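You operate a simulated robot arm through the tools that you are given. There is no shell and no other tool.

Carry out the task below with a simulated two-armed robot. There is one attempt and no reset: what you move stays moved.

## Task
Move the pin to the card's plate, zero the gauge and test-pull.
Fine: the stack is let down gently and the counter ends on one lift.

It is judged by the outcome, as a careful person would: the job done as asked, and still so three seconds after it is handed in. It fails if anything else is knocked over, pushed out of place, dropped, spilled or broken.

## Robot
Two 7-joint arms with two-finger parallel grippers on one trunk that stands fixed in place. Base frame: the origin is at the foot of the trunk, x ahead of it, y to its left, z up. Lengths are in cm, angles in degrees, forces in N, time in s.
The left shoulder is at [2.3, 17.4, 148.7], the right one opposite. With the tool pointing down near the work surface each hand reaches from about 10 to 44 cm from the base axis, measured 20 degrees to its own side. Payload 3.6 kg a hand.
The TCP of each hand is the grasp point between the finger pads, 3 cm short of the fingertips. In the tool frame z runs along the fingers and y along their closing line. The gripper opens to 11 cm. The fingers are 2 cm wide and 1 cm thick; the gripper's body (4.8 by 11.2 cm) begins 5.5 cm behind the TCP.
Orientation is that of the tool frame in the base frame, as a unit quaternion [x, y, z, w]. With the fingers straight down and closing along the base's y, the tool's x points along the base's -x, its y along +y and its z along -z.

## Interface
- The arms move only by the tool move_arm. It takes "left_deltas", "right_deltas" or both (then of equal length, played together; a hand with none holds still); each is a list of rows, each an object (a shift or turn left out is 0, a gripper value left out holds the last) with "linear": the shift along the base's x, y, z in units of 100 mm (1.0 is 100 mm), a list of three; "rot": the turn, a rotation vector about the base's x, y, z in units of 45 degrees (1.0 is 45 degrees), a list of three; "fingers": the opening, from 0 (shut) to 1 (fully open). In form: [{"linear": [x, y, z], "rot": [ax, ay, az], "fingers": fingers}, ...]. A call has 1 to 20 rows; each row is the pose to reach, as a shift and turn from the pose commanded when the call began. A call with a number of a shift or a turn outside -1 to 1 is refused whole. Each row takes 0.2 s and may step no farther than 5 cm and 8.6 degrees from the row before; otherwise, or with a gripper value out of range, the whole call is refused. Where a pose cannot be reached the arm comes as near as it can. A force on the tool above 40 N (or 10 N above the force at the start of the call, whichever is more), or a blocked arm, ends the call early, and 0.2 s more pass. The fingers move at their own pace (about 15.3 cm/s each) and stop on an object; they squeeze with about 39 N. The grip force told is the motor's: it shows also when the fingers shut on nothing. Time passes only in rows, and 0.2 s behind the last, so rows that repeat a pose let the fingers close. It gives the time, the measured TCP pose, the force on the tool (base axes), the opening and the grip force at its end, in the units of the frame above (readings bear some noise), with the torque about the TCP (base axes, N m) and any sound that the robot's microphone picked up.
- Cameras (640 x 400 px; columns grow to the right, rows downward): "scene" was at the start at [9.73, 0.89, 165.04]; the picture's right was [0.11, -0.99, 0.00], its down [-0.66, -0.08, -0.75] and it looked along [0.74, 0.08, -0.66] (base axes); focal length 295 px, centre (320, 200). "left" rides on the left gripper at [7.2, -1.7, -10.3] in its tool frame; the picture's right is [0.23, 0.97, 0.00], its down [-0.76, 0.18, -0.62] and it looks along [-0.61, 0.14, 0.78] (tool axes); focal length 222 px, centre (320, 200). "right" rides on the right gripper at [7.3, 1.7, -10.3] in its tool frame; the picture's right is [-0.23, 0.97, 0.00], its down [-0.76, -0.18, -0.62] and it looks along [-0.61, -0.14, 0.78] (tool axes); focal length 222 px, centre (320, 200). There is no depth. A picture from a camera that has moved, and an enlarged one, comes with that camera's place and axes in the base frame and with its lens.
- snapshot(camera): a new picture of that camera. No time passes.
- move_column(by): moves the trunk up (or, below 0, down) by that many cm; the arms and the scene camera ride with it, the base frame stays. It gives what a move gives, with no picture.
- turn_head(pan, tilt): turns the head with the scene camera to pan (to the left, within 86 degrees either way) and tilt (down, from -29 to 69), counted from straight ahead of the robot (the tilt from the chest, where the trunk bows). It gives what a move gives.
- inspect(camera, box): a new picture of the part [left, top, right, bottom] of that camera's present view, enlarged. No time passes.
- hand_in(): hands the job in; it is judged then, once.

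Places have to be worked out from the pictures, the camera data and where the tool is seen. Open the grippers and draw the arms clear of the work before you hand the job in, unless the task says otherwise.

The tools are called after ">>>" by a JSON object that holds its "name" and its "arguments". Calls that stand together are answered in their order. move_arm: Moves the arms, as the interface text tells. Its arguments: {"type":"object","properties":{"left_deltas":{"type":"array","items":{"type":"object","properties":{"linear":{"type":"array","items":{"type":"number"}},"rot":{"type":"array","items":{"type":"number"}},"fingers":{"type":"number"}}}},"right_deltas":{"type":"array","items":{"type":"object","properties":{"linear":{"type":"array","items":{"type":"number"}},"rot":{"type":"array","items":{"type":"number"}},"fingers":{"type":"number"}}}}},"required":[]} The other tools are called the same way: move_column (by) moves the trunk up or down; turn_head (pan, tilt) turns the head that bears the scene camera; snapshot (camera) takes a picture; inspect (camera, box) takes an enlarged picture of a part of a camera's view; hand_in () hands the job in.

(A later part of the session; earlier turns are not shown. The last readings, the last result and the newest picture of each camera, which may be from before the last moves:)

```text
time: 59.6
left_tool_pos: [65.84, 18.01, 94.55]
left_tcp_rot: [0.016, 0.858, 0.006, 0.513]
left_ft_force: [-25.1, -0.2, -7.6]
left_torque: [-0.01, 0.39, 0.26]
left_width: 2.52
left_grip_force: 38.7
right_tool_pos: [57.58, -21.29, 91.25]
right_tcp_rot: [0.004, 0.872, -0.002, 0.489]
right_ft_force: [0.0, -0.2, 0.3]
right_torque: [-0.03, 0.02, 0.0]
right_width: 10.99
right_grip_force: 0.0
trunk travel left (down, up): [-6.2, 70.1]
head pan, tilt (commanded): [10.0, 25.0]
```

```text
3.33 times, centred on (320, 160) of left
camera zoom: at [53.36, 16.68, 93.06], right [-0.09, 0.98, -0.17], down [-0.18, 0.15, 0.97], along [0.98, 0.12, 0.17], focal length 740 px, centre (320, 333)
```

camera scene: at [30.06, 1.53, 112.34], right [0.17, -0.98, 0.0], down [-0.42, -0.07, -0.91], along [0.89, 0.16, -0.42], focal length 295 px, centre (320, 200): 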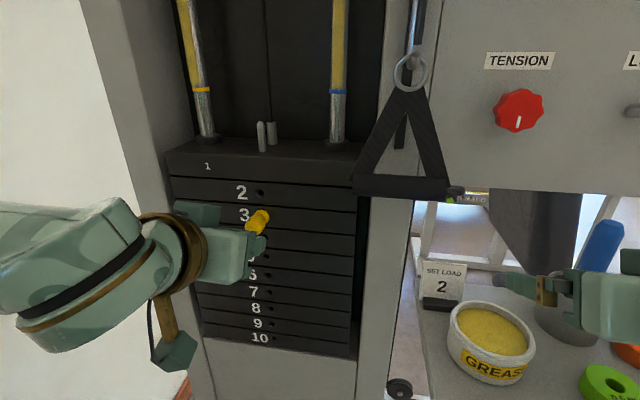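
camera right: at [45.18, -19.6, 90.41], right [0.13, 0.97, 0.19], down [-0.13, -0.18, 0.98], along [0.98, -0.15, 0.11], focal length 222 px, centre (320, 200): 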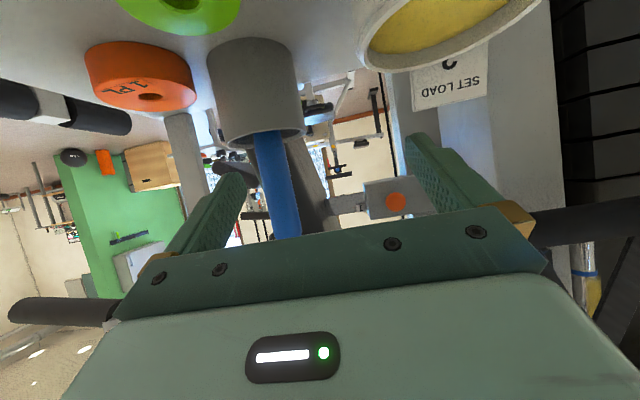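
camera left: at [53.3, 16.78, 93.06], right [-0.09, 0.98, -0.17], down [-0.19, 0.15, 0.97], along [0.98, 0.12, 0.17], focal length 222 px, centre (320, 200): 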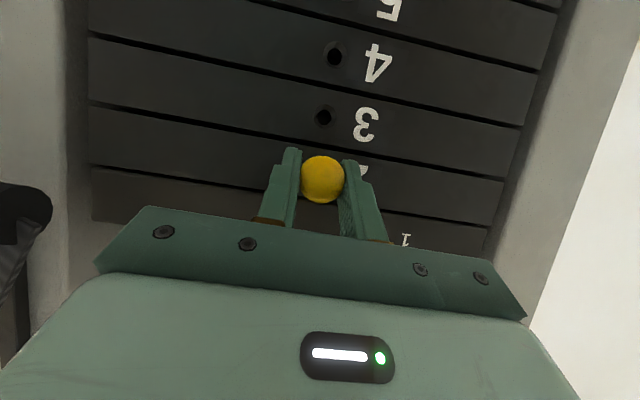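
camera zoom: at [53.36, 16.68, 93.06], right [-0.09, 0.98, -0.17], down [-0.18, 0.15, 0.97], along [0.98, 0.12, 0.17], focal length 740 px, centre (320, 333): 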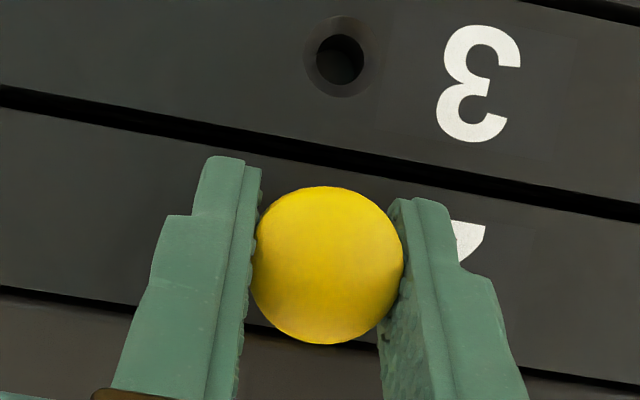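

The pin is seated firmly (25 N of contact). I'll ease the push, open the fingers and draw straight back.

>>> {"name": "move_arm", "arguments": {"left_deltas": [{"linear": [-0.012, 0, 0]}, {"linear": [-0.022, 0, 0]}, {"linear": [-0.022, 0, 0], "fingers": 0.25}, {"linear": [-0.022, 0, 0], "fingers": 0.4}, {"linear": [-0.022, 0, 0], "fingers": 0.5}, {"linear": [-0.022, 0, 0], "fingers": 0.5}]}}

>>> {"name": "move_arm", "arguments": {"left_deltas": [{"linear": [-0.2, 0, 0.0]}, {"linear": [-0.4, 0, 0.0]}, {"linear": [-0.6, 0, 0.0]}, {"linear": [-0.8, 0, 0.0]}]}}

>>> {"name": "snapshot", "arguments": {"camera": "left"}}

>>> {"name": "inspect", "arguments": {"camera": "scene", "box": [180, 130, 340, 250]}}

```text
time: 61.0
left_tool_pos: [66.03, 17.92, 94.53]
left_tcp_rot: [0.015, 0.858, 0.007, 0.514]
left_ft_force: [0.3, 0.8, 0.2]
left_torque: [-0.04, 0.03, -0.01]
left_width: 5.51
left_grip_force: 0.0
right_tool_pos: [57.89, -21.4, 91.01]
right_tcp_rot: [0.004, 0.873, -0.002, 0.488]
right_ft_force: [-0.1, -0.6, 0.4]
right_torque: [-0.01, -0.02, 0.01]
right_width: 11.01
right_grip_force: 0.1
trunk travel left (down, up): [-6.2, 70.1]
head pan, tilt (commanded): [10.0, 25.0]
```

```text
time: 62.0
left_tool_pos: [57.74, 18.19, 94.39]
left_tcp_rot: [0.015, 0.858, 0.007, 0.514]
left_ft_force: [0.2, 0.4, 0.1]
left_torque: [0.0, 0.01, 0.01]
left_width: 5.5
left_grip_force: 0.0
right_tool_pos: [57.88, -21.34, 91.12]
right_tcp_rot: [0.004, 0.873, -0.001, 0.488]
right_ft_force: [-0.6, 0.6, 0.6]
right_torque: [-0.01, -0.01, 0.01]
right_width: 10.98
right_grip_force: 0.1
trunk travel left (down, up): [-6.2, 70.1]
head pan, tilt (commanded): [10.0, 25.0]
```

```text
taken
camera left: at [45.3, 16.74, 92.93], right [-0.09, 0.98, -0.17], down [-0.19, 0.15, 0.97], along [0.98, 0.12, 0.17], focal length 222 px, centre (320, 200)
```

left: 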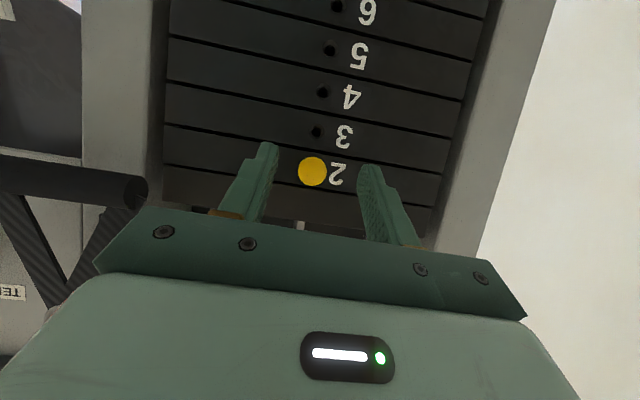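

```text
3.33 times, centred on (260, 190) of scene
camera zoom: at [30.04, 1.53, 112.35], right [0.17, -0.98, 0.0], down [-0.42, -0.07, -0.91], along [0.89, 0.16, -0.42], focal length 982 px, centre (520, 233)
```

zoom: 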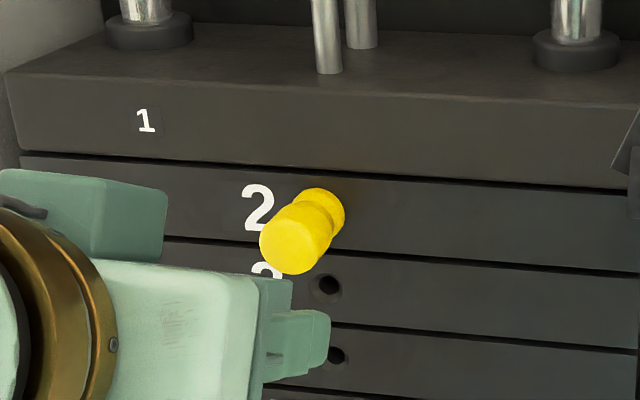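

The pin is now seated in plate 2. Next I'll look at the display panel, lock and zero button from here.

>>> {"name": "turn_head", "arguments": {"pan": -25, "tilt": 0}}

>>> {"name": "snapshot", "arguments": {"camera": "scene"}}

>>> {"name": "turn_head", "arguments": {"pan": -5, "tilt": 0}}

>>> {"name": "snapshot", "arguments": {"camera": "scene"}}

```text
time: 63.0
left_tool_pos: [57.87, 18.13, 94.46]
left_tcp_rot: [0.015, 0.859, 0.007, 0.512]
left_ft_force: [0.5, 0.6, -0.6]
left_torque: [0.04, 0.02, 0.04]
left_width: 5.48
left_grip_force: 0.1
right_tool_pos: [57.91, -21.43, 90.99]
right_tcp_rot: [0.005, 0.873, -0.001, 0.488]
right_ft_force: [0.6, 0.7, 0.2]
right_torque: [0.01, 0.01, -0.01]
right_width: 11.01
right_grip_force: 0.0
trunk travel left (down, up): [-6.2, 70.1]
head pan, tilt (commanded): [-25.0, 0.0]
```

```text
taken
camera scene: at [29.15, -3.87, 116.37], right [-0.42, -0.91, 0.0], down [0.0, 0.0, -1.0], along [0.91, -0.42, 0.0], focal length 295 px, centre (320, 200)
```

scene: 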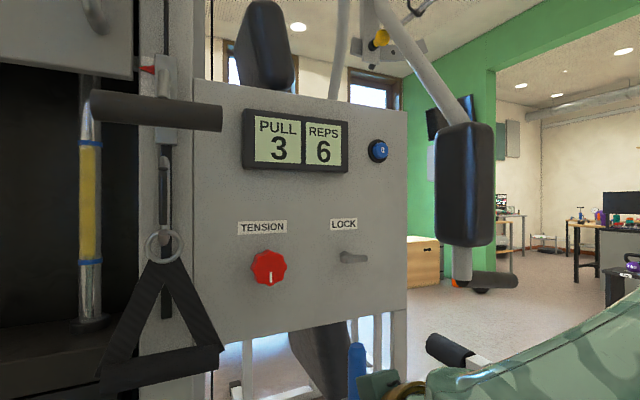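

```text
time: 63.9
left_tool_pos: [57.8, 18.14, 94.4]
left_tcp_rot: [0.015, 0.858, 0.007, 0.513]
left_ft_force: [0.3, 0.2, -0.5]
left_torque: [-0.01, 0.0, -0.02]
left_width: 5.52
left_grip_force: 0.1
right_tool_pos: [57.82, -21.37, 91.2]
right_tcp_rot: [0.004, 0.873, -0.001, 0.488]
right_ft_force: [-0.1, -0.2, -0.1]
right_torque: [0.01, -0.01, -0.01]
right_width: 11.01
right_grip_force: 0.0
trunk travel left (down, up): [-6.2, 70.1]
head pan, tilt (commanded): [-5.0, 0.0]
```

```text
taken
camera scene: at [29.96, -0.86, 116.38], right [-0.09, -1.0, 0.0], down [0.0, 0.0, -1.0], along [1.0, -0.09, 0.0], focal length 295 px, centre (320, 200)
```

scene: 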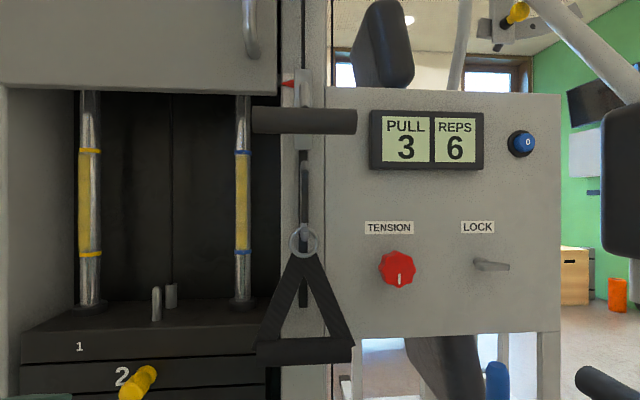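

This is a good straight-on view. I'll enlarge the carriage and handle, and the panel controls.

>>> {"name": "inspect", "arguments": {"camera": "scene", "box": [240, 40, 380, 380]}}

>>> {"name": "inspect", "arguments": {"camera": "scene", "box": [260, 60, 340, 180]}}

>>> {"name": "inspect", "arguments": {"camera": "scene", "box": [360, 100, 560, 300]}}

>>> {"name": "inspect", "arguments": {"camera": "scene", "box": [260, 180, 340, 280]}}

```text
1.18 times, centred on (310, 210) of scene
camera zoom: at [29.96, -0.86, 116.38], right [-0.09, -1.0, 0.0], down [0.0, 0.0, -1.0], along [1.0, -0.09, 0.0], focal length 347 px, centre (332, 188)
```

zoom: 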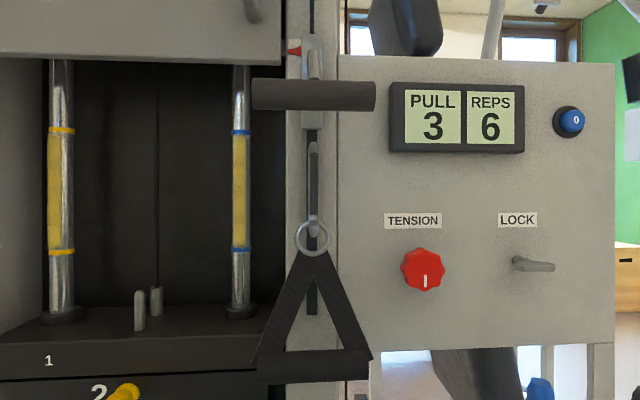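

```text
3.33 times, centred on (300, 120) of scene
camera zoom: at [29.96, -0.86, 116.38], right [-0.09, -1.0, 0.0], down [0.0, 0.0, -1.0], along [1.0, -0.09, 0.0], focal length 982 px, centre (387, 467)
```

zoom: 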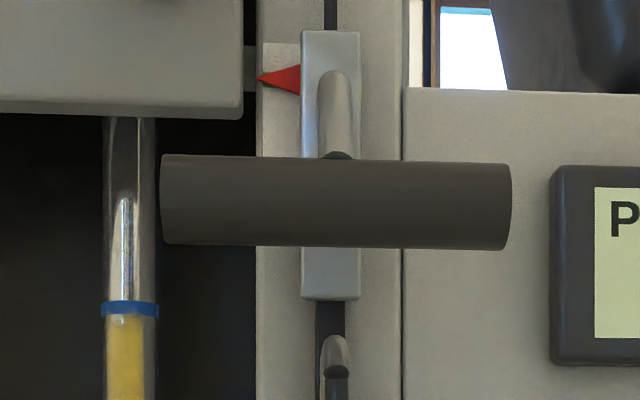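

```text
2.00 times, centred on (460, 200) of scene
camera zoom: at [29.96, -0.86, 116.38], right [-0.09, -1.0, 0.0], down [0.0, 0.0, -1.0], along [1.0, -0.09, 0.0], focal length 589 px, centre (40, 200)
```

zoom: 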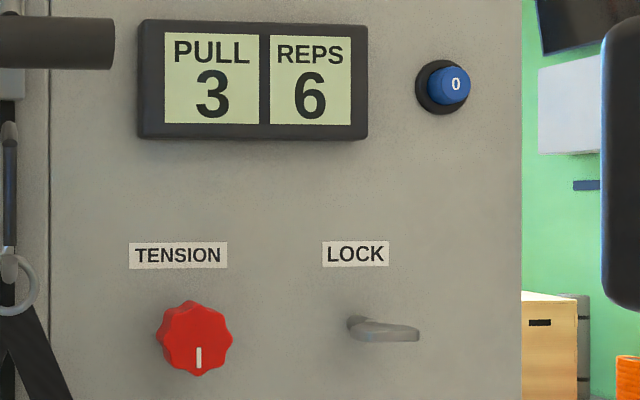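

```text
4.00 times, centred on (300, 230) of scene
camera zoom: at [29.96, -0.86, 116.38], right [-0.09, -1.0, 0.0], down [0.0, 0.0, -1.0], along [1.0, -0.09, 0.0], focal length 1179 px, centre (400, 80)
```

zoom: 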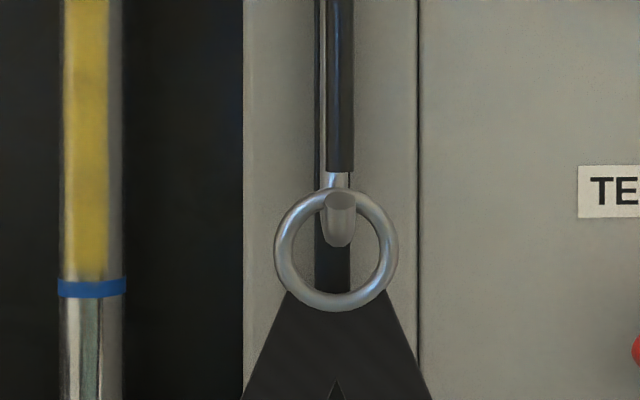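

Now the mechanism is clear. The bar grip is fixed to a carriage that slides in the column slot, the cable runs up from it, and a rep zone is marked on the rods. For the zero button, I'll first back the right hand off slightly and raise it clear of the tray.

>>> {"name": "move_arm", "arguments": {"right_deltas": [{"linear": [0, 0, 0.1]}, {"linear": [-0.05, 0, 0.25]}, {"linear": [-0.1, 0, 0.4]}, {"linear": [-0.15, -0.05, 0.6], "fingers": 0.8}, {"linear": [-0.15, -0.1, 0.8], "fingers": 0.5}, {"linear": [-0.15, -0.2, 1.0], "fingers": 0.2}]}}

>>> {"name": "move_arm", "arguments": {"right_deltas": [{"linear": [0, -0.1, 0.2], "fingers": 0.0}, {"linear": [0, -0.2, 0.4], "rot": [0, -0.1, 0]}, {"linear": [0, -0.35, 0.6], "rot": [0, -0.2, 0]}, {"linear": [0, -0.5, 0.8], "rot": [0, -0.3, 0]}, {"linear": [0, -0.65, 1.0], "rot": [0, -0.4, 0]}]}}

>>> {"name": "turn_head", "arguments": {"pan": -25, "tilt": 10}}

>>> {"name": "snapshot", "arguments": {"camera": "scene"}}

>>> {"name": "snapshot", "arguments": {"camera": "right"}}

```text
time: 65.3
left_tool_pos: [57.95, 18.02, 94.41]
left_tcp_rot: [0.015, 0.858, 0.008, 0.514]
left_ft_force: [-0.7, 0.7, -0.2]
left_torque: [-0.01, 0.0, 0.0]
left_width: 5.5
left_grip_force: 0.1
right_tool_pos: [56.12, -23.28, 100.9]
right_tcp_rot: [0.004, 0.872, -0.002, 0.489]
right_ft_force: [-0.3, 0.4, -0.2]
right_torque: [0.0, 0.04, -0.02]
right_width: 2.2
right_grip_force: 0.1
trunk travel left (down, up): [-6.2, 70.1]
head pan, tilt (commanded): [-5.0, 0.0]
```

```text
time: 66.5
left_tool_pos: [57.94, 18.12, 94.35]
left_tcp_rot: [0.015, 0.858, 0.007, 0.514]
left_ft_force: [0.4, -0.5, 0.4]
left_torque: [-0.01, 0.0, -0.01]
left_width: 5.48
left_grip_force: 0.1
right_tool_pos: [56.23, -29.84, 110.97]
right_tcp_rot: [0.004, 0.785, 0.0, 0.619]
right_ft_force: [0.5, 0.0, 0.2]
right_torque: [0.05, 0.01, 0.02]
right_width: 0.02
right_grip_force: 38.0
trunk travel left (down, up): [-6.2, 70.1]
head pan, tilt (commanded): [-5.0, 0.0]
```

```text
time: 67.3
left_tool_pos: [57.88, 18.07, 94.48]
left_tcp_rot: [0.016, 0.858, 0.006, 0.514]
left_ft_force: [0.1, -0.2, -0.5]
left_torque: [0.01, 0.05, -0.02]
left_width: 5.49
left_grip_force: 0.2
right_tool_pos: [56.28, -29.77, 110.93]
right_tcp_rot: [0.005, 0.786, -0.001, 0.618]
right_ft_force: [-0.7, 0.4, 0.1]
right_torque: [-0.01, -0.02, 0.01]
right_width: 0.01
right_grip_force: 38.1
trunk travel left (down, up): [-6.2, 70.1]
head pan, tilt (commanded): [-25.0, 10.0]
```

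```text
taken
camera scene: at [29.41, -4.0, 114.78], right [-0.42, -0.91, 0.0], down [-0.16, 0.07, -0.98], along [0.89, -0.42, -0.17], focal length 295 px, centre (320, 200)
```

scene: 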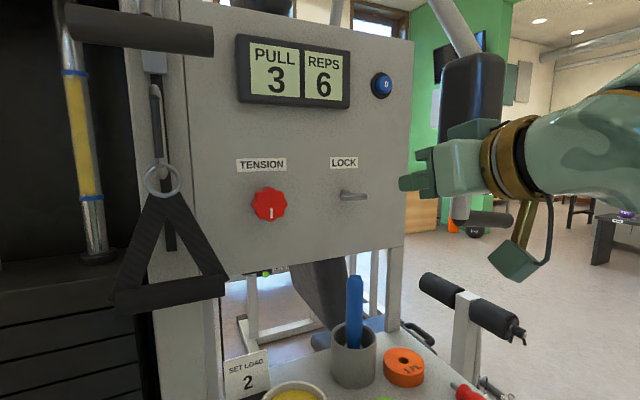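

```text
taken
camera right: at [44.47, -27.93, 106.32], right [0.06, 0.97, 0.23], down [-0.43, -0.18, 0.89], along [0.9, -0.15, 0.4], focal length 222 px, centre (320, 200)
```

right: 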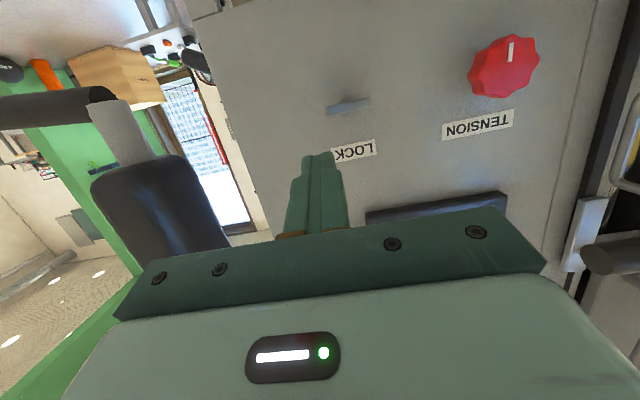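

The closed right hand is clear and nearly level. The zero button is near [69.6, -33.7, 124.6] by three views, so I'll move to a point about 7 cm in front of it.

>>> {"name": "move_arm", "arguments": {"right_deltas": [{"linear": [0.0, -0.08, 0.2], "rot": [0, -0.03, 0]}, {"linear": [0.0, -0.16, 0.4], "rot": [0, -0.06, 0]}, {"linear": [0.0, -0.24, 0.6], "rot": [0, -0.09, 0]}, {"linear": [0.05, -0.32, 0.8], "rot": [0, -0.12, 0]}, {"linear": [0.1, -0.38, 1.0], "rot": [0, -0.15, 0]}]}}

>>> {"name": "move_arm", "arguments": {"right_deltas": [{"linear": [0.1, 0, 0.2]}, {"linear": [0.2, 0, 0.4]}, {"linear": [0.25, 0, 0.43]}]}}

>>> {"name": "snapshot", "arguments": {"camera": "right"}}

>>> {"name": "snapshot", "arguments": {"camera": "scene"}}

```text
time: 68.5
left_tool_pos: [57.89, 18.05, 94.38]
left_tcp_rot: [0.016, 0.858, 0.007, 0.513]
left_ft_force: [0.3, 0.0, 0.3]
left_torque: [0.0, -0.02, -0.04]
left_width: 5.5
left_grip_force: 0.0
right_tool_pos: [57.36, -33.95, 121.13]
right_tcp_rot: [0.003, 0.748, 0.001, 0.663]
right_ft_force: [0.6, -0.3, 0.1]
right_torque: [-0.03, -0.02, -0.04]
right_width: 0.02
right_grip_force: 37.9
trunk travel left (down, up): [-6.2, 70.1]
head pan, tilt (commanded): [-25.0, 10.0]
```

```text
time: 69.3
left_tool_pos: [57.97, 18.0, 94.34]
left_tcp_rot: [0.015, 0.858, 0.007, 0.513]
left_ft_force: [0.4, 0.8, 0.6]
left_torque: [-0.01, -0.05, -0.05]
left_width: 5.48
left_grip_force: 0.0
right_tool_pos: [59.79, -33.77, 125.21]
right_tcp_rot: [0.004, 0.748, 0.0, 0.663]
right_ft_force: [-0.1, 0.5, 0.3]
right_torque: [0.01, -0.01, 0.01]
right_width: 0.01
right_grip_force: 38.2
trunk travel left (down, up): [-6.2, 70.1]
head pan, tilt (commanded): [-25.0, 10.0]
```

```text
taken
camera right: at [48.6, -32.01, 119.32], right [0.04, 0.97, 0.23], down [-0.53, -0.18, 0.83], along [0.85, -0.15, 0.51], focal length 222 px, centre (320, 200)
```

right: 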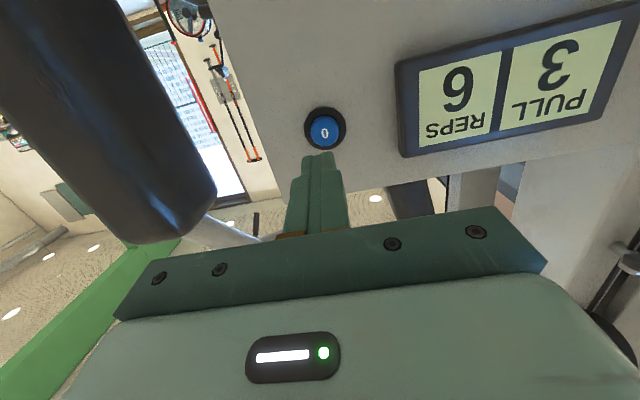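

```text
taken
camera scene: at [29.42, -4.01, 114.77], right [-0.42, -0.91, 0.0], down [-0.16, 0.07, -0.98], along [0.89, -0.42, -0.17], focal length 295 px, centre (320, 200)
```

scene: 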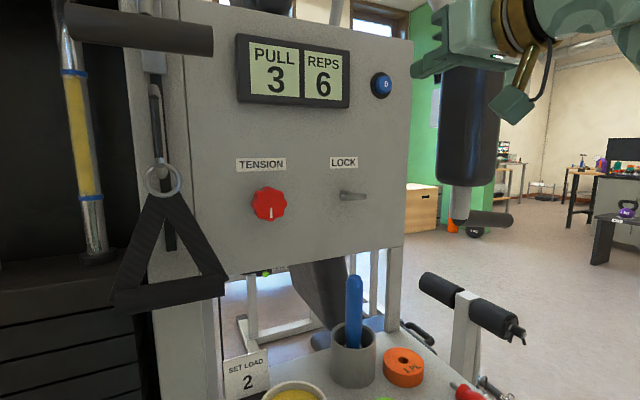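

The right camera confirms the button at [69.6, -33.5, 124.6], with the fingertip about 6.8 cm short of it. I'll close most of the gap, then press in small steps.

>>> {"name": "move_arm", "arguments": {"right_deltas": [{"linear": [0.15, 0.02, -0.02]}, {"linear": [0.3, 0.02, -0.02]}, {"linear": [0.45, 0.02, -0.02]}, {"linear": [0.58, 0.02, -0.02]}]}}

>>> {"name": "snapshot", "arguments": {"camera": "right"}}

>>> {"name": "inspect", "arguments": {"camera": "scene", "box": [330, 40, 430, 130]}}

```text
time: 70.3
left_tool_pos: [57.87, 18.08, 94.46]
left_tcp_rot: [0.015, 0.858, 0.008, 0.513]
left_ft_force: [-0.2, -0.3, 0.0]
left_torque: [-0.04, 0.01, 0.02]
left_width: 5.48
left_grip_force: 0.1
right_tool_pos: [65.18, -33.52, 124.92]
right_tcp_rot: [0.006, 0.748, -0.002, 0.663]
right_ft_force: [1.2, -0.6, -0.6]
right_torque: [0.01, 0.0, 0.0]
right_width: 0.0
right_grip_force: 37.1
trunk travel left (down, up): [-6.2, 70.1]
head pan, tilt (commanded): [-25.0, 10.0]
```

```text
taken
camera right: at [54.18, -31.72, 119.02], right [0.03, 0.97, 0.23], down [-0.53, -0.18, 0.83], along [0.85, -0.15, 0.51], focal length 222 px, centre (320, 200)
```

right: 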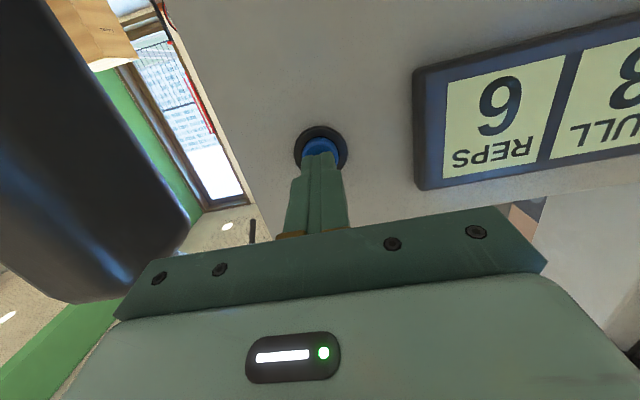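

```text
4.44 times, centred on (380, 85) of scene
camera zoom: at [29.43, -4.0, 114.77], right [-0.42, -0.91, 0.0], down [-0.16, 0.07, -0.98], along [0.89, -0.42, -0.17], focal length 1310 px, centre (53, 711)
```

zoom: 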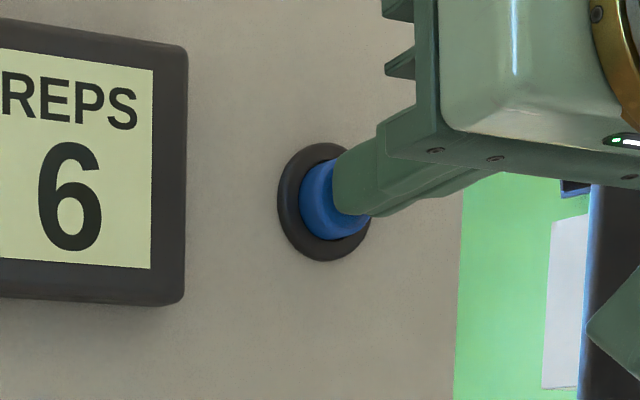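

The fingertip is squarely in front of the blue cap and about 1 cm away. I'll press in steps of about 2 mm.

>>> {"name": "move_arm", "arguments": {"right_deltas": [{"linear": [0.05, 0, 0]}, {"linear": [0.08, 0, 0]}, {"linear": [0.1, 0, 0]}, {"linear": [0.12, 0, 0]}, {"linear": [0.14, 0, 0]}]}}

>>> {"name": "snapshot", "arguments": {"camera": "scene"}}

```text
time: 71.5
left_tool_pos: [57.55, 18.05, 94.76]
left_tcp_rot: [0.015, 0.857, 0.009, 0.516]
left_ft_force: [-0.8, 0.1, -0.3]
left_torque: [-0.02, 0.0, 0.0]
left_width: 5.49
left_grip_force: 0.0
right_tool_pos: [66.21, -33.54, 125.51]
right_tcp_rot: [0.007, 0.746, 0.001, 0.666]
right_ft_force: [-39.0, -6.9, -12.5]
right_torque: [0.04, 0.29, -0.19]
right_width: 0.0
right_grip_force: 38.0
trunk travel left (down, up): [-6.2, 70.1]
head pan, tilt (commanded): [-25.0, 10.0]
heard: click
stopped in row 5 (right hand): the force on the tool passed its limit at 41 N (the readings are from after the stop); the commanded pose is now the measured one
```

```text
taken
camera scene: at [28.86, -4.24, 114.92], right [-0.42, -0.91, 0.0], down [-0.15, 0.08, -0.99], along [0.89, -0.42, -0.17], focal length 295 px, centre (320, 200)
```

scene: 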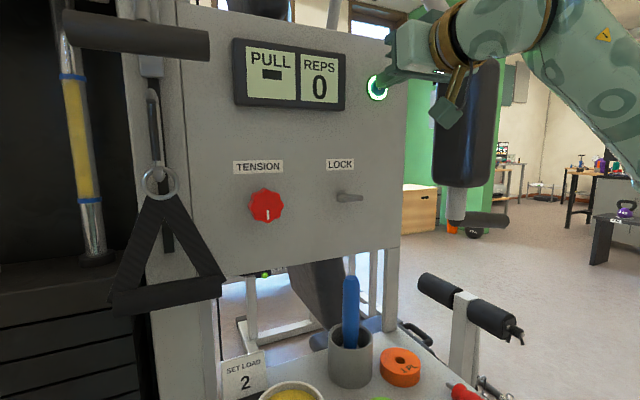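

A click sounded and the display now reads PULL "–", REPS 0, so it is zeroed. I'll draw the right hand straight back.

>>> {"name": "move_arm", "arguments": {"right_deltas": [{"linear": [-0.05, 0, 0]}, {"linear": [-0.15, 0, 0]}, {"linear": [-0.3, 0, 0]}, {"linear": [-0.5, 0, 0]}, {"linear": [-0.7, 0, 0]}, {"linear": [-0.9, 0, 0]}]}}

>>> {"name": "snapshot", "arguments": {"camera": "scene"}}

>>> {"name": "inspect", "arguments": {"camera": "scene", "box": [220, 30, 420, 230]}}

```text
time: 73.0
left_tool_pos: [57.78, 18.24, 94.46]
left_tcp_rot: [0.015, 0.857, 0.008, 0.514]
left_ft_force: [0.4, 0.0, -0.2]
left_torque: [0.0, 0.01, -0.04]
left_width: 5.47
left_grip_force: 0.1
right_tool_pos: [57.73, -33.32, 125.31]
right_tcp_rot: [0.004, 0.748, 0.001, 0.664]
right_ft_force: [1.2, 0.3, -0.4]
right_torque: [-0.04, 0.0, -0.02]
right_width: 0.02
right_grip_force: 37.6
trunk travel left (down, up): [-6.2, 70.1]
head pan, tilt (commanded): [-25.0, 10.0]
```

```text
taken
camera scene: at [29.38, -4.01, 114.79], right [-0.42, -0.91, 0.0], down [-0.16, 0.07, -0.98], along [0.89, -0.42, -0.17], focal length 295 px, centre (320, 200)
```

scene: 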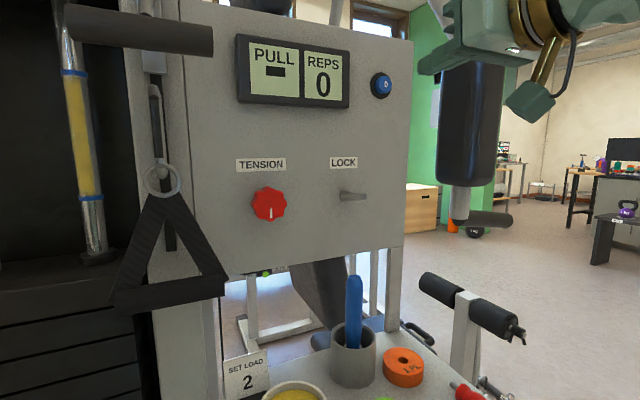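

```text
2.00 times, centred on (320, 130) of scene
camera zoom: at [29.38, -4.01, 114.79], right [-0.42, -0.91, 0.0], down [-0.16, 0.07, -0.98], along [0.89, -0.42, -0.17], focal length 589 px, centre (320, 340)
```

zoom: 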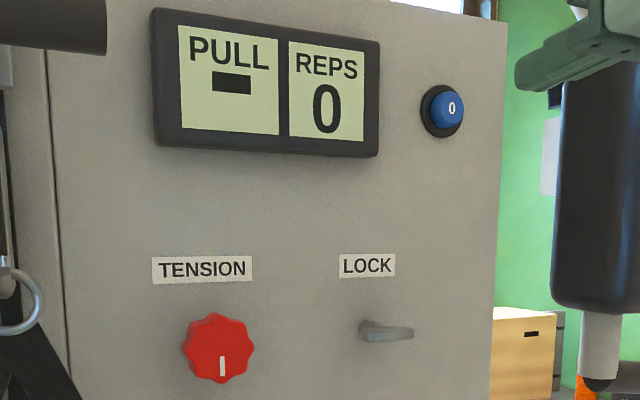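

The display holds at "–" and 0. Before the pull I'll raise the trunk 10 cm so the torso backs off and the bar sits at a comfortable height. Both hands are clear to ride up.

>>> {"name": "move_column", "arguments": {"by": 10}}

>>> {"name": "turn_head", "arguments": {"pan": -5, "tilt": 5}}

>>> {"name": "snapshot", "arguments": {"camera": "scene"}}

```text
time: 74.3
left_tool_pos: [57.89, 18.14, 104.4]
left_tcp_rot: [0.015, 0.858, 0.007, 0.514]
left_ft_force: [-0.9, 0.2, 0.2]
left_torque: [0.01, 0.03, -0.02]
left_width: 5.49
left_grip_force: 0.0
right_tool_pos: [57.95, -33.28, 135.07]
right_tcp_rot: [0.004, 0.749, 0.001, 0.663]
right_ft_force: [0.3, -1.1, -0.7]
right_torque: [0.04, -0.03, -0.02]
right_width: 0.0
right_grip_force: 37.6
trunk travel left (down, up): [-16.2, 60.1]
head pan, tilt (commanded): [-25.0, 10.0]
```

```text
time: 75.1
left_tool_pos: [57.88, 18.23, 104.49]
left_tcp_rot: [0.016, 0.858, 0.007, 0.513]
left_ft_force: [0.3, 0.2, -0.4]
left_torque: [-0.03, 0.04, -0.04]
left_width: 5.5
left_grip_force: 0.2
right_tool_pos: [57.77, -33.25, 135.19]
right_tcp_rot: [0.005, 0.748, 0.0, 0.664]
right_ft_force: [0.0, 0.3, -0.6]
right_torque: [0.01, -0.05, 0.02]
right_width: 0.0
right_grip_force: 37.1
trunk travel left (down, up): [-16.2, 60.1]
head pan, tilt (commanded): [-5.0, 5.0]
```

```text
taken
camera scene: at [24.01, -0.89, 126.3], right [-0.09, -1.0, 0.0], down [-0.09, 0.01, -1.0], along [0.99, -0.09, -0.09], focal length 295 px, centre (320, 200)
```

scene: 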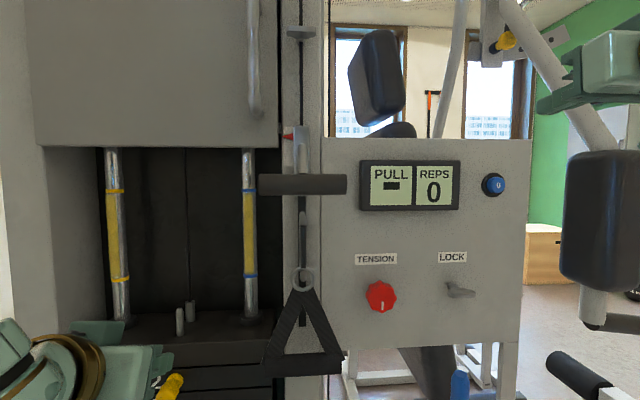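

Bar grip triangulates to [61.6, -2.0, 124.95], 11 cm long, with a central gooseneck rod. I'll use the right hand yawed about 25° so its forearm stays clear of the head, straddling the gooseneck with both fingers on top of the bar to push it down. First a safe intermediate pose.

>>> {"name": "move_arm", "arguments": {"right_deltas": [{"linear": [-0.1, 0.15, -0.05], "rot": [0, 0, 0.08]}, {"linear": [-0.2, 0.3, -0.1], "rot": [0, 0, 0.16]}, {"linear": [-0.3, 0.45, -0.15], "rot": [0, 0, 0.24]}, {"linear": [-0.4, 0.6, -0.2], "rot": [0, 0, 0.32]}, {"linear": [-0.45, 0.75, -0.25], "rot": [0, 0, 0.4], "fingers": 0.2}, {"linear": [-0.5, 0.9, -0.3], "rot": [0, 0, 0.48], "fingers": 0.4}, {"linear": [-0.5, 1.0, -0.3], "rot": [0, 0, 0.556], "fingers": 0.4}]}}

>>> {"name": "snapshot", "arguments": {"camera": "scene"}}

>>> {"name": "snapshot", "arguments": {"camera": "right"}}

```text
time: 76.7
left_tool_pos: [57.85, 18.27, 104.45]
left_tcp_rot: [0.015, 0.858, 0.007, 0.513]
left_ft_force: [0.3, -0.2, -1.4]
left_torque: [0.05, -0.01, -0.01]
left_width: 5.52
left_grip_force: 0.0
right_tool_pos: [52.84, -23.18, 132.04]
right_tcp_rot: [-0.157, 0.732, 0.144, 0.647]
right_ft_force: [0.7, -0.7, -0.3]
right_torque: [-0.01, -0.02, 0.02]
right_width: 4.41
right_grip_force: 0.1
trunk travel left (down, up): [-16.2, 60.1]
head pan, tilt (commanded): [-5.0, 5.0]
```

```text
taken
camera scene: at [24.02, -0.88, 126.29], right [-0.09, -1.0, 0.0], down [-0.09, 0.01, -1.0], along [0.99, -0.09, -0.09], focal length 295 px, centre (320, 200)
```

scene: 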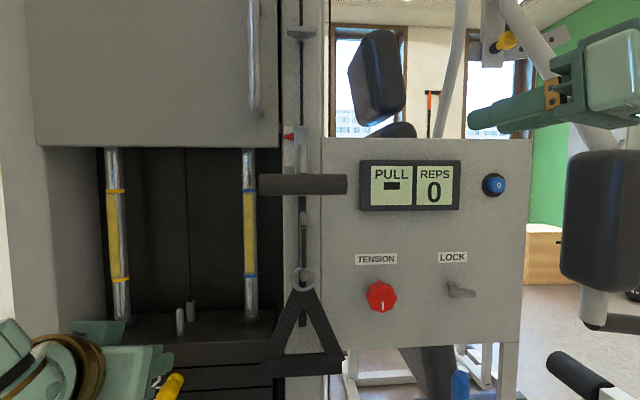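

```text
taken
camera right: at [41.99, -26.23, 126.16], right [-0.38, 0.89, 0.23], down [-0.4, -0.39, 0.83], along [0.83, 0.22, 0.51], focal length 222 px, centre (320, 200)
```

right: 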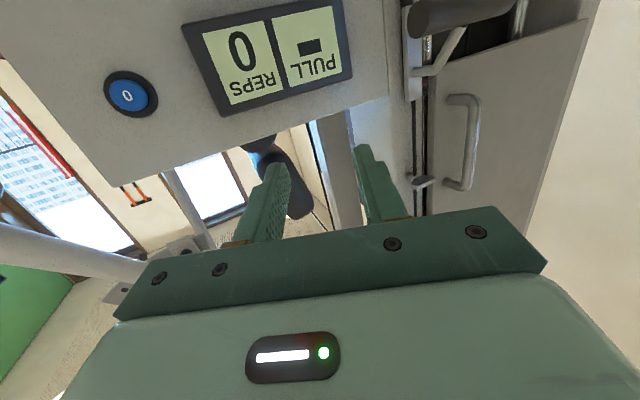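

The hand is level with about 25° of yaw. I'll bring it across to y≈-2.5 while staying short of the bar and above it, in two moves.

>>> {"name": "move_arm", "arguments": {"right_deltas": [{"linear": [0.05, 0.2, -0.03]}, {"linear": [0.1, 0.4, -0.06]}, {"linear": [0.15, 0.6, -0.09]}, {"linear": [0.2, 0.8, -0.12]}, {"linear": [0.22, 1.0, -0.15]}]}}

>>> {"name": "move_arm", "arguments": {"right_deltas": [{"linear": [0.05, 0.2, -0.01]}, {"linear": [0.1, 0.4, -0.02]}, {"linear": [0.15, 0.6, -0.03]}, {"linear": [0.2, 0.8, -0.04]}, {"linear": [0.2, 1.0, -0.05], "fingers": 0.45}, {"linear": [0.2, 1.0, -0.05], "fingers": 0.45}]}}

>>> {"name": "snapshot", "arguments": {"camera": "scene"}}

>>> {"name": "snapshot", "arguments": {"camera": "right"}}

```text
time: 77.9
left_tool_pos: [57.92, 18.18, 104.46]
left_tcp_rot: [0.015, 0.858, 0.007, 0.513]
left_ft_force: [-0.3, -0.3, -0.2]
left_torque: [0.0, -0.04, -0.04]
left_width: 5.47
left_grip_force: 0.1
right_tool_pos: [55.11, -13.27, 130.46]
right_tcp_rot: [-0.157, 0.731, 0.144, 0.648]
right_ft_force: [0.2, 1.0, 0.9]
right_torque: [0.0, 0.0, 0.01]
right_width: 4.42
right_grip_force: 0.0
trunk travel left (down, up): [-16.2, 60.1]
head pan, tilt (commanded): [-5.0, 5.0]
```

```text
time: 79.3
left_tool_pos: [57.92, 18.03, 104.45]
left_tcp_rot: [0.016, 0.858, 0.006, 0.513]
left_ft_force: [-0.4, 0.4, -0.8]
left_torque: [0.02, 0.01, -0.03]
left_width: 5.52
left_grip_force: 0.0
right_tool_pos: [57.16, -3.28, 130.33]
right_tcp_rot: [-0.158, 0.731, 0.145, 0.648]
right_ft_force: [-0.1, 0.5, -0.5]
right_torque: [0.0, -0.02, 0.01]
right_width: 4.96
right_grip_force: 0.1
trunk travel left (down, up): [-16.2, 60.1]
head pan, tilt (commanded): [-5.0, 5.0]
```

```text
taken
camera scene: at [24.01, -0.89, 126.3], right [-0.09, -1.0, 0.0], down [-0.09, 0.01, -1.0], along [0.99, -0.09, -0.09], focal length 295 px, centre (320, 200)
```

scene: 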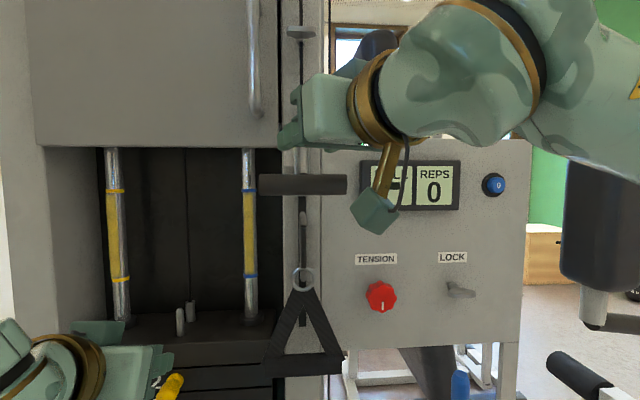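

```text
taken
camera right: at [46.21, -6.43, 124.27], right [-0.38, 0.9, 0.23], down [-0.4, -0.39, 0.83], along [0.83, 0.22, 0.51], focal length 222 px, centre (320, 200)
```

right: 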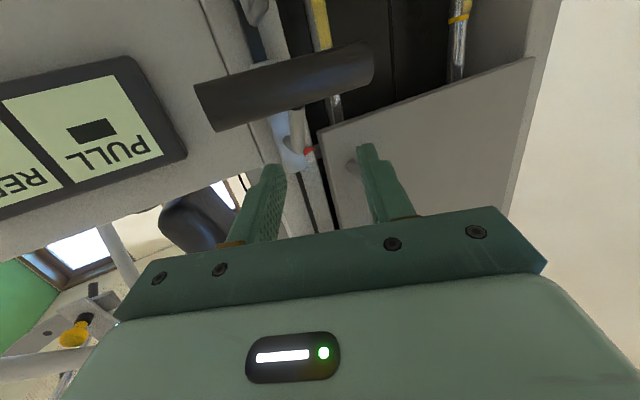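

The right camera confirms the bar at [61.6, -2.3, 124.9] and the gooseneck at about y≈-2.1. I'll reduce the yaw to 15°, centre on the gooseneck, then slide the fingers forward over the bar.

>>> {"name": "move_arm", "arguments": {"right_deltas": [{"linear": [0.0, 0.05, -0.02], "rot": [0, 0, -0.11]}, {"linear": [0.0, 0.1, -0.05], "rot": [0, 0, -0.22]}, {"linear": [0.12, 0.1, -0.06], "rot": [0, 0, -0.22]}, {"linear": [0.24, 0.1, -0.06], "rot": [0, 0, -0.22]}, {"linear": [0.36, 0.1, -0.06], "rot": [0, 0, -0.22]}, {"linear": [0.47, 0.1, -0.06], "rot": [0, 0, -0.22]}]}}

>>> {"name": "snapshot", "arguments": {"camera": "right"}}

>>> {"name": "snapshot", "arguments": {"camera": "scene"}}

```text
time: 80.7
left_tool_pos: [57.9, 18.09, 104.41]
left_tcp_rot: [0.015, 0.858, 0.008, 0.513]
left_ft_force: [-0.2, 0.4, 0.4]
left_torque: [0.01, 0.0, -0.01]
left_width: 5.49
left_grip_force: 0.1
right_tool_pos: [61.98, -2.35, 129.47]
right_tcp_rot: [-0.093, 0.742, 0.087, 0.658]
right_ft_force: [-0.3, 0.1, 0.6]
right_torque: [0.01, -0.02, 0.0]
right_width: 4.94
right_grip_force: 0.0
trunk travel left (down, up): [-16.2, 60.1]
head pan, tilt (commanded): [-5.0, 5.0]
```

```text
taken
camera right: at [50.6, -3.58, 123.59], right [-0.22, 0.95, 0.23], down [-0.46, -0.31, 0.83], along [0.86, 0.08, 0.51], focal length 222 px, centre (320, 200)
```

right: 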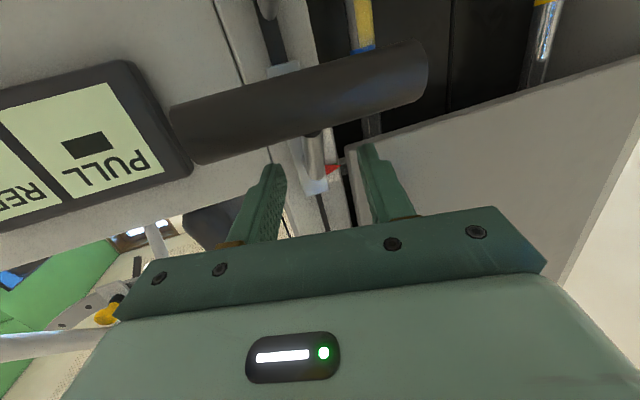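

```text
taken
camera scene: at [24.03, -0.86, 126.29], right [-0.09, -1.0, 0.0], down [-0.09, 0.01, -1.0], along [0.99, -0.09, -0.09], focal length 295 px, centre (320, 200)
```

scene: 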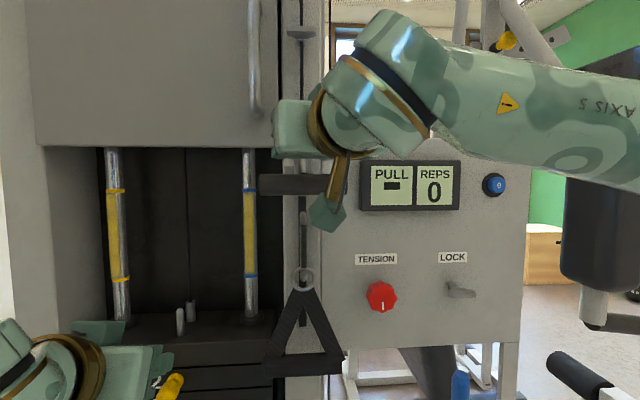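

The gooseneck sits between the fingers and the display is visible. I'll lower slowly to make contact with the top of the bar and feel the load.

>>> {"name": "move_arm", "arguments": {"right_deltas": [{"linear": [0, 0, -0.05]}, {"linear": [0, 0, -0.1]}, {"linear": [0, 0, -0.14]}, {"linear": [0, 0, -0.17]}, {"linear": [0, 0, -0.2]}, {"linear": [0, 0, -0.22]}, {"linear": [0, 0, -0.24]}, {"linear": [0, 0, -0.26]}]}}

>>> {"name": "snapshot", "arguments": {"camera": "scene"}}

>>> {"name": "snapshot", "arguments": {"camera": "right"}}

```text
time: 82.5
left_tool_pos: [57.87, 18.18, 104.51]
left_tcp_rot: [0.014, 0.858, 0.008, 0.514]
left_ft_force: [-0.1, 0.1, -0.4]
left_torque: [0.03, 0.0, 0.0]
left_width: 5.49
left_grip_force: 0.1
right_tool_pos: [61.68, -2.39, 127.08]
right_tcp_rot: [-0.093, 0.742, 0.087, 0.659]
right_ft_force: [2.7, 0.1, 7.5]
right_torque: [0.25, -0.04, -0.04]
right_width: 4.97
right_grip_force: 0.1
trunk travel left (down, up): [-16.2, 60.1]
head pan, tilt (commanded): [-5.0, 5.0]
```

```text
taken
camera scene: at [23.97, -0.84, 126.31], right [-0.09, -1.0, 0.0], down [-0.09, 0.01, -1.0], along [0.99, -0.09, -0.09], focal length 295 px, centre (320, 200)
```

scene: 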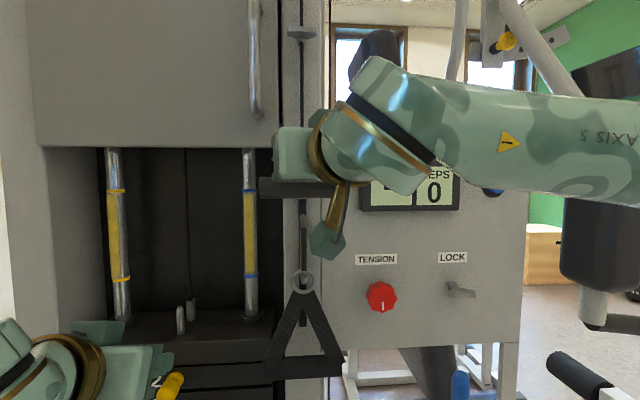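

```text
taken
camera right: at [50.55, -3.55, 121.16], right [-0.22, 0.95, 0.23], down [-0.47, -0.31, 0.83], along [0.86, 0.08, 0.51], focal length 222 px, centre (320, 200)
```

right: 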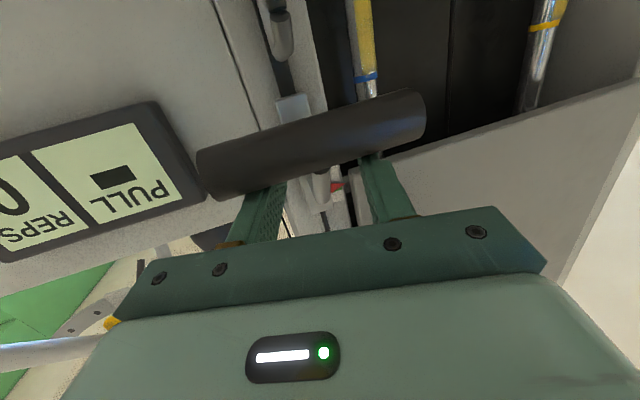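

Contact is made at about 7.5 N, with no movement yet. I'll press on slowly in 2 mm steps and see whether the carriage moves.

>>> {"name": "move_arm", "arguments": {"right_deltas": [{"linear": [0, 0, -0.02]}, {"linear": [0, 0, -0.04]}, {"linear": [0, 0, -0.06]}, {"linear": [0, 0, -0.08]}, {"linear": [0, 0, -0.1]}, {"linear": [0, 0, -0.12]}, {"linear": [0, 0, -0.14]}, {"linear": [0, 0, -0.16]}]}}

>>> {"name": "snapshot", "arguments": {"camera": "scene"}}

>>> {"name": "snapshot", "arguments": {"camera": "right"}}

```text
time: 84.3
left_tool_pos: [57.81, 18.19, 104.54]
left_tcp_rot: [0.015, 0.858, 0.007, 0.514]
left_ft_force: [0.3, -0.3, -0.1]
left_torque: [0.0, -0.02, 0.03]
left_width: 5.51
left_grip_force: 0.0
right_tool_pos: [61.75, -2.28, 125.41]
right_tcp_rot: [-0.094, 0.742, 0.088, 0.658]
right_ft_force: [2.1, -0.8, 7.4]
right_torque: [0.25, -0.06, -0.08]
right_width: 4.91
right_grip_force: 0.0
trunk travel left (down, up): [-16.2, 60.1]
head pan, tilt (commanded): [-5.0, 5.0]
```

```text
taken
camera scene: at [23.96, -0.88, 126.31], right [-0.09, -1.0, 0.0], down [-0.09, 0.01, -1.0], along [0.99, -0.09, -0.09], focal length 295 px, centre (320, 200)
```

scene: 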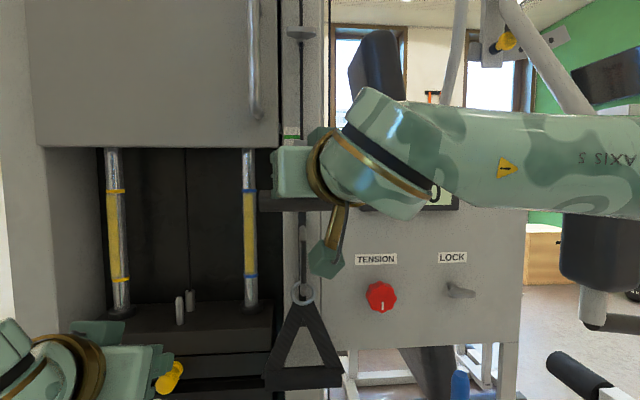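

```text
taken
camera right: at [50.53, -3.52, 119.46], right [-0.22, 0.95, 0.23], down [-0.46, -0.31, 0.83], along [0.86, 0.08, 0.51], focal length 222 px, centre (320, 200)
```

right: 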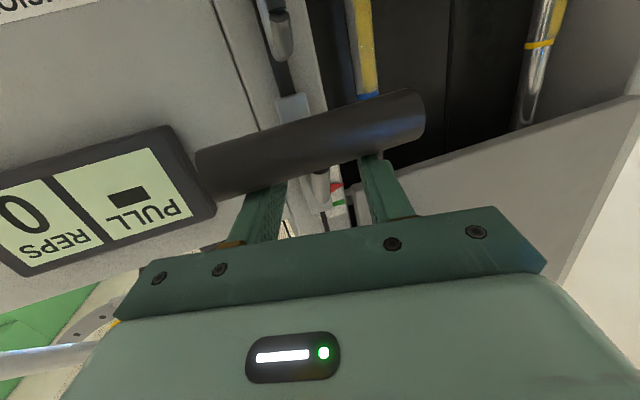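

The carriage moves with a steady 7.4 N, and the stack and pin have started to rise. I'll continue the pull smoothly another 5 cm and check.

>>> {"name": "move_arm", "arguments": {"right_deltas": [{"linear": [0, 0, -0.04]}, {"linear": [0, 0, -0.08]}, {"linear": [0, 0, -0.12]}, {"linear": [0, 0, -0.16]}, {"linear": [0, 0, -0.2]}, {"linear": [0, 0, -0.24]}, {"linear": [0, 0, -0.28]}, {"linear": [0, 0, -0.32]}, {"linear": [0, 0, -0.36]}, {"linear": [0, 0, -0.4]}, {"linear": [0, 0, -0.44]}, {"linear": [0, 0, -0.48]}]}}

>>> {"name": "snapshot", "arguments": {"camera": "scene"}}

>>> {"name": "snapshot", "arguments": {"camera": "right"}}

```text
time: 86.9
left_tool_pos: [57.9, 18.18, 104.48]
left_tcp_rot: [0.016, 0.857, 0.007, 0.514]
left_ft_force: [0.4, -0.1, 0.5]
left_torque: [-0.02, -0.04, 0.0]
left_width: 5.53
left_grip_force: 0.0
right_tool_pos: [61.76, -2.36, 120.6]
right_tcp_rot: [-0.094, 0.742, 0.087, 0.658]
right_ft_force: [1.3, -2.6, 8.0]
right_torque: [0.24, -0.04, -0.01]
right_width: 4.87
right_grip_force: 0.0
trunk travel left (down, up): [-16.2, 60.1]
head pan, tilt (commanded): [-5.0, 5.0]
```

```text
taken
camera scene: at [23.94, -0.9, 126.31], right [-0.09, -1.0, 0.0], down [-0.09, 0.01, -1.0], along [0.99, -0.09, -0.09], focal length 295 px, centre (320, 200)
```

scene: 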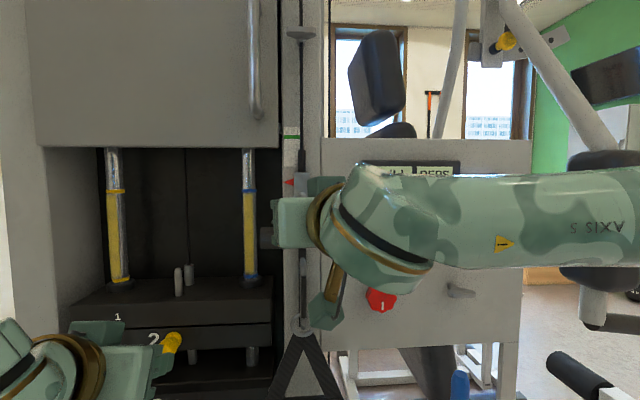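

```text
taken
camera right: at [50.52, -3.51, 114.66], right [-0.22, 0.95, 0.23], down [-0.46, -0.31, 0.83], along [0.86, 0.08, 0.51], focal length 222 px, centre (320, 200)
```

right: 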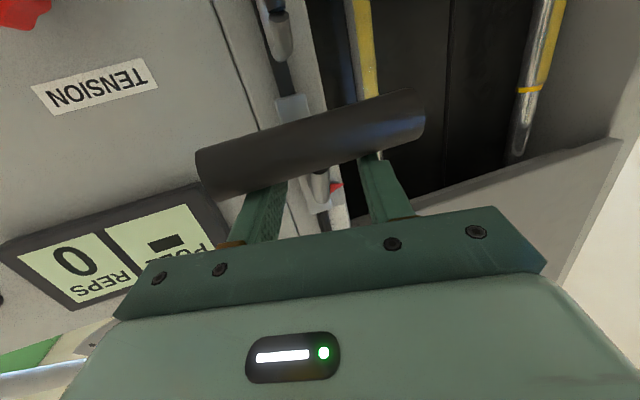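

The top two plates are up about 6.5 cm, with the collar just reaching the lower band of the marked zone. I'll zoom on the scale by the pointer before going further.

>>> {"name": "inspect", "arguments": {"camera": "scene", "box": [230, 110, 350, 210]}}

>>> {"name": "inspect", "arguments": {"camera": "scene", "box": [60, 180, 300, 400]}}

>>> {"name": "inspect", "arguments": {"camera": "right", "box": [260, 80, 420, 240]}}

```text
4.00 times, centred on (290, 160) of scene
camera zoom: at [23.94, -0.9, 126.31], right [-0.09, -1.0, 0.0], down [-0.09, 0.01, -1.0], along [0.99, -0.09, -0.09], focal length 1179 px, centre (440, 360)
```

zoom: 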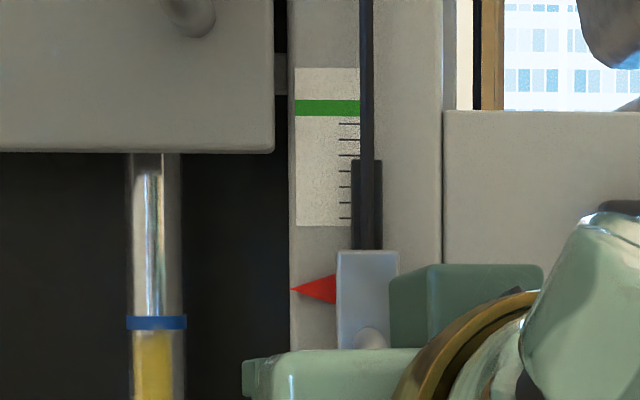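

```text
1.82 times, centred on (180, 290) of scene
camera zoom: at [23.94, -0.9, 126.31], right [-0.09, -1.0, 0.0], down [-0.09, 0.01, -1.0], along [0.99, -0.09, -0.09], focal length 536 px, centre (574, 36)
```

zoom: 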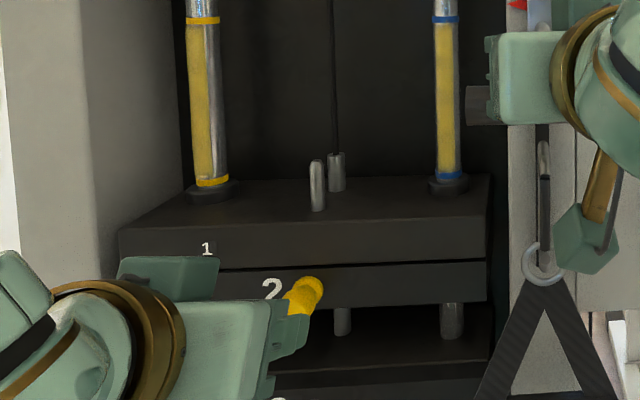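

```text
2.50 times, centred on (340, 160) of right
camera zoom: at [50.52, -3.51, 114.66], right [-0.22, 0.95, 0.23], down [-0.46, -0.31, 0.83], along [0.86, 0.08, 0.51], focal length 555 px, centre (270, 300)
```

zoom: 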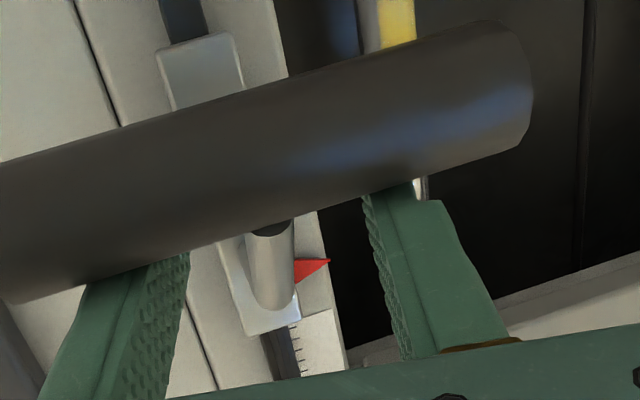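

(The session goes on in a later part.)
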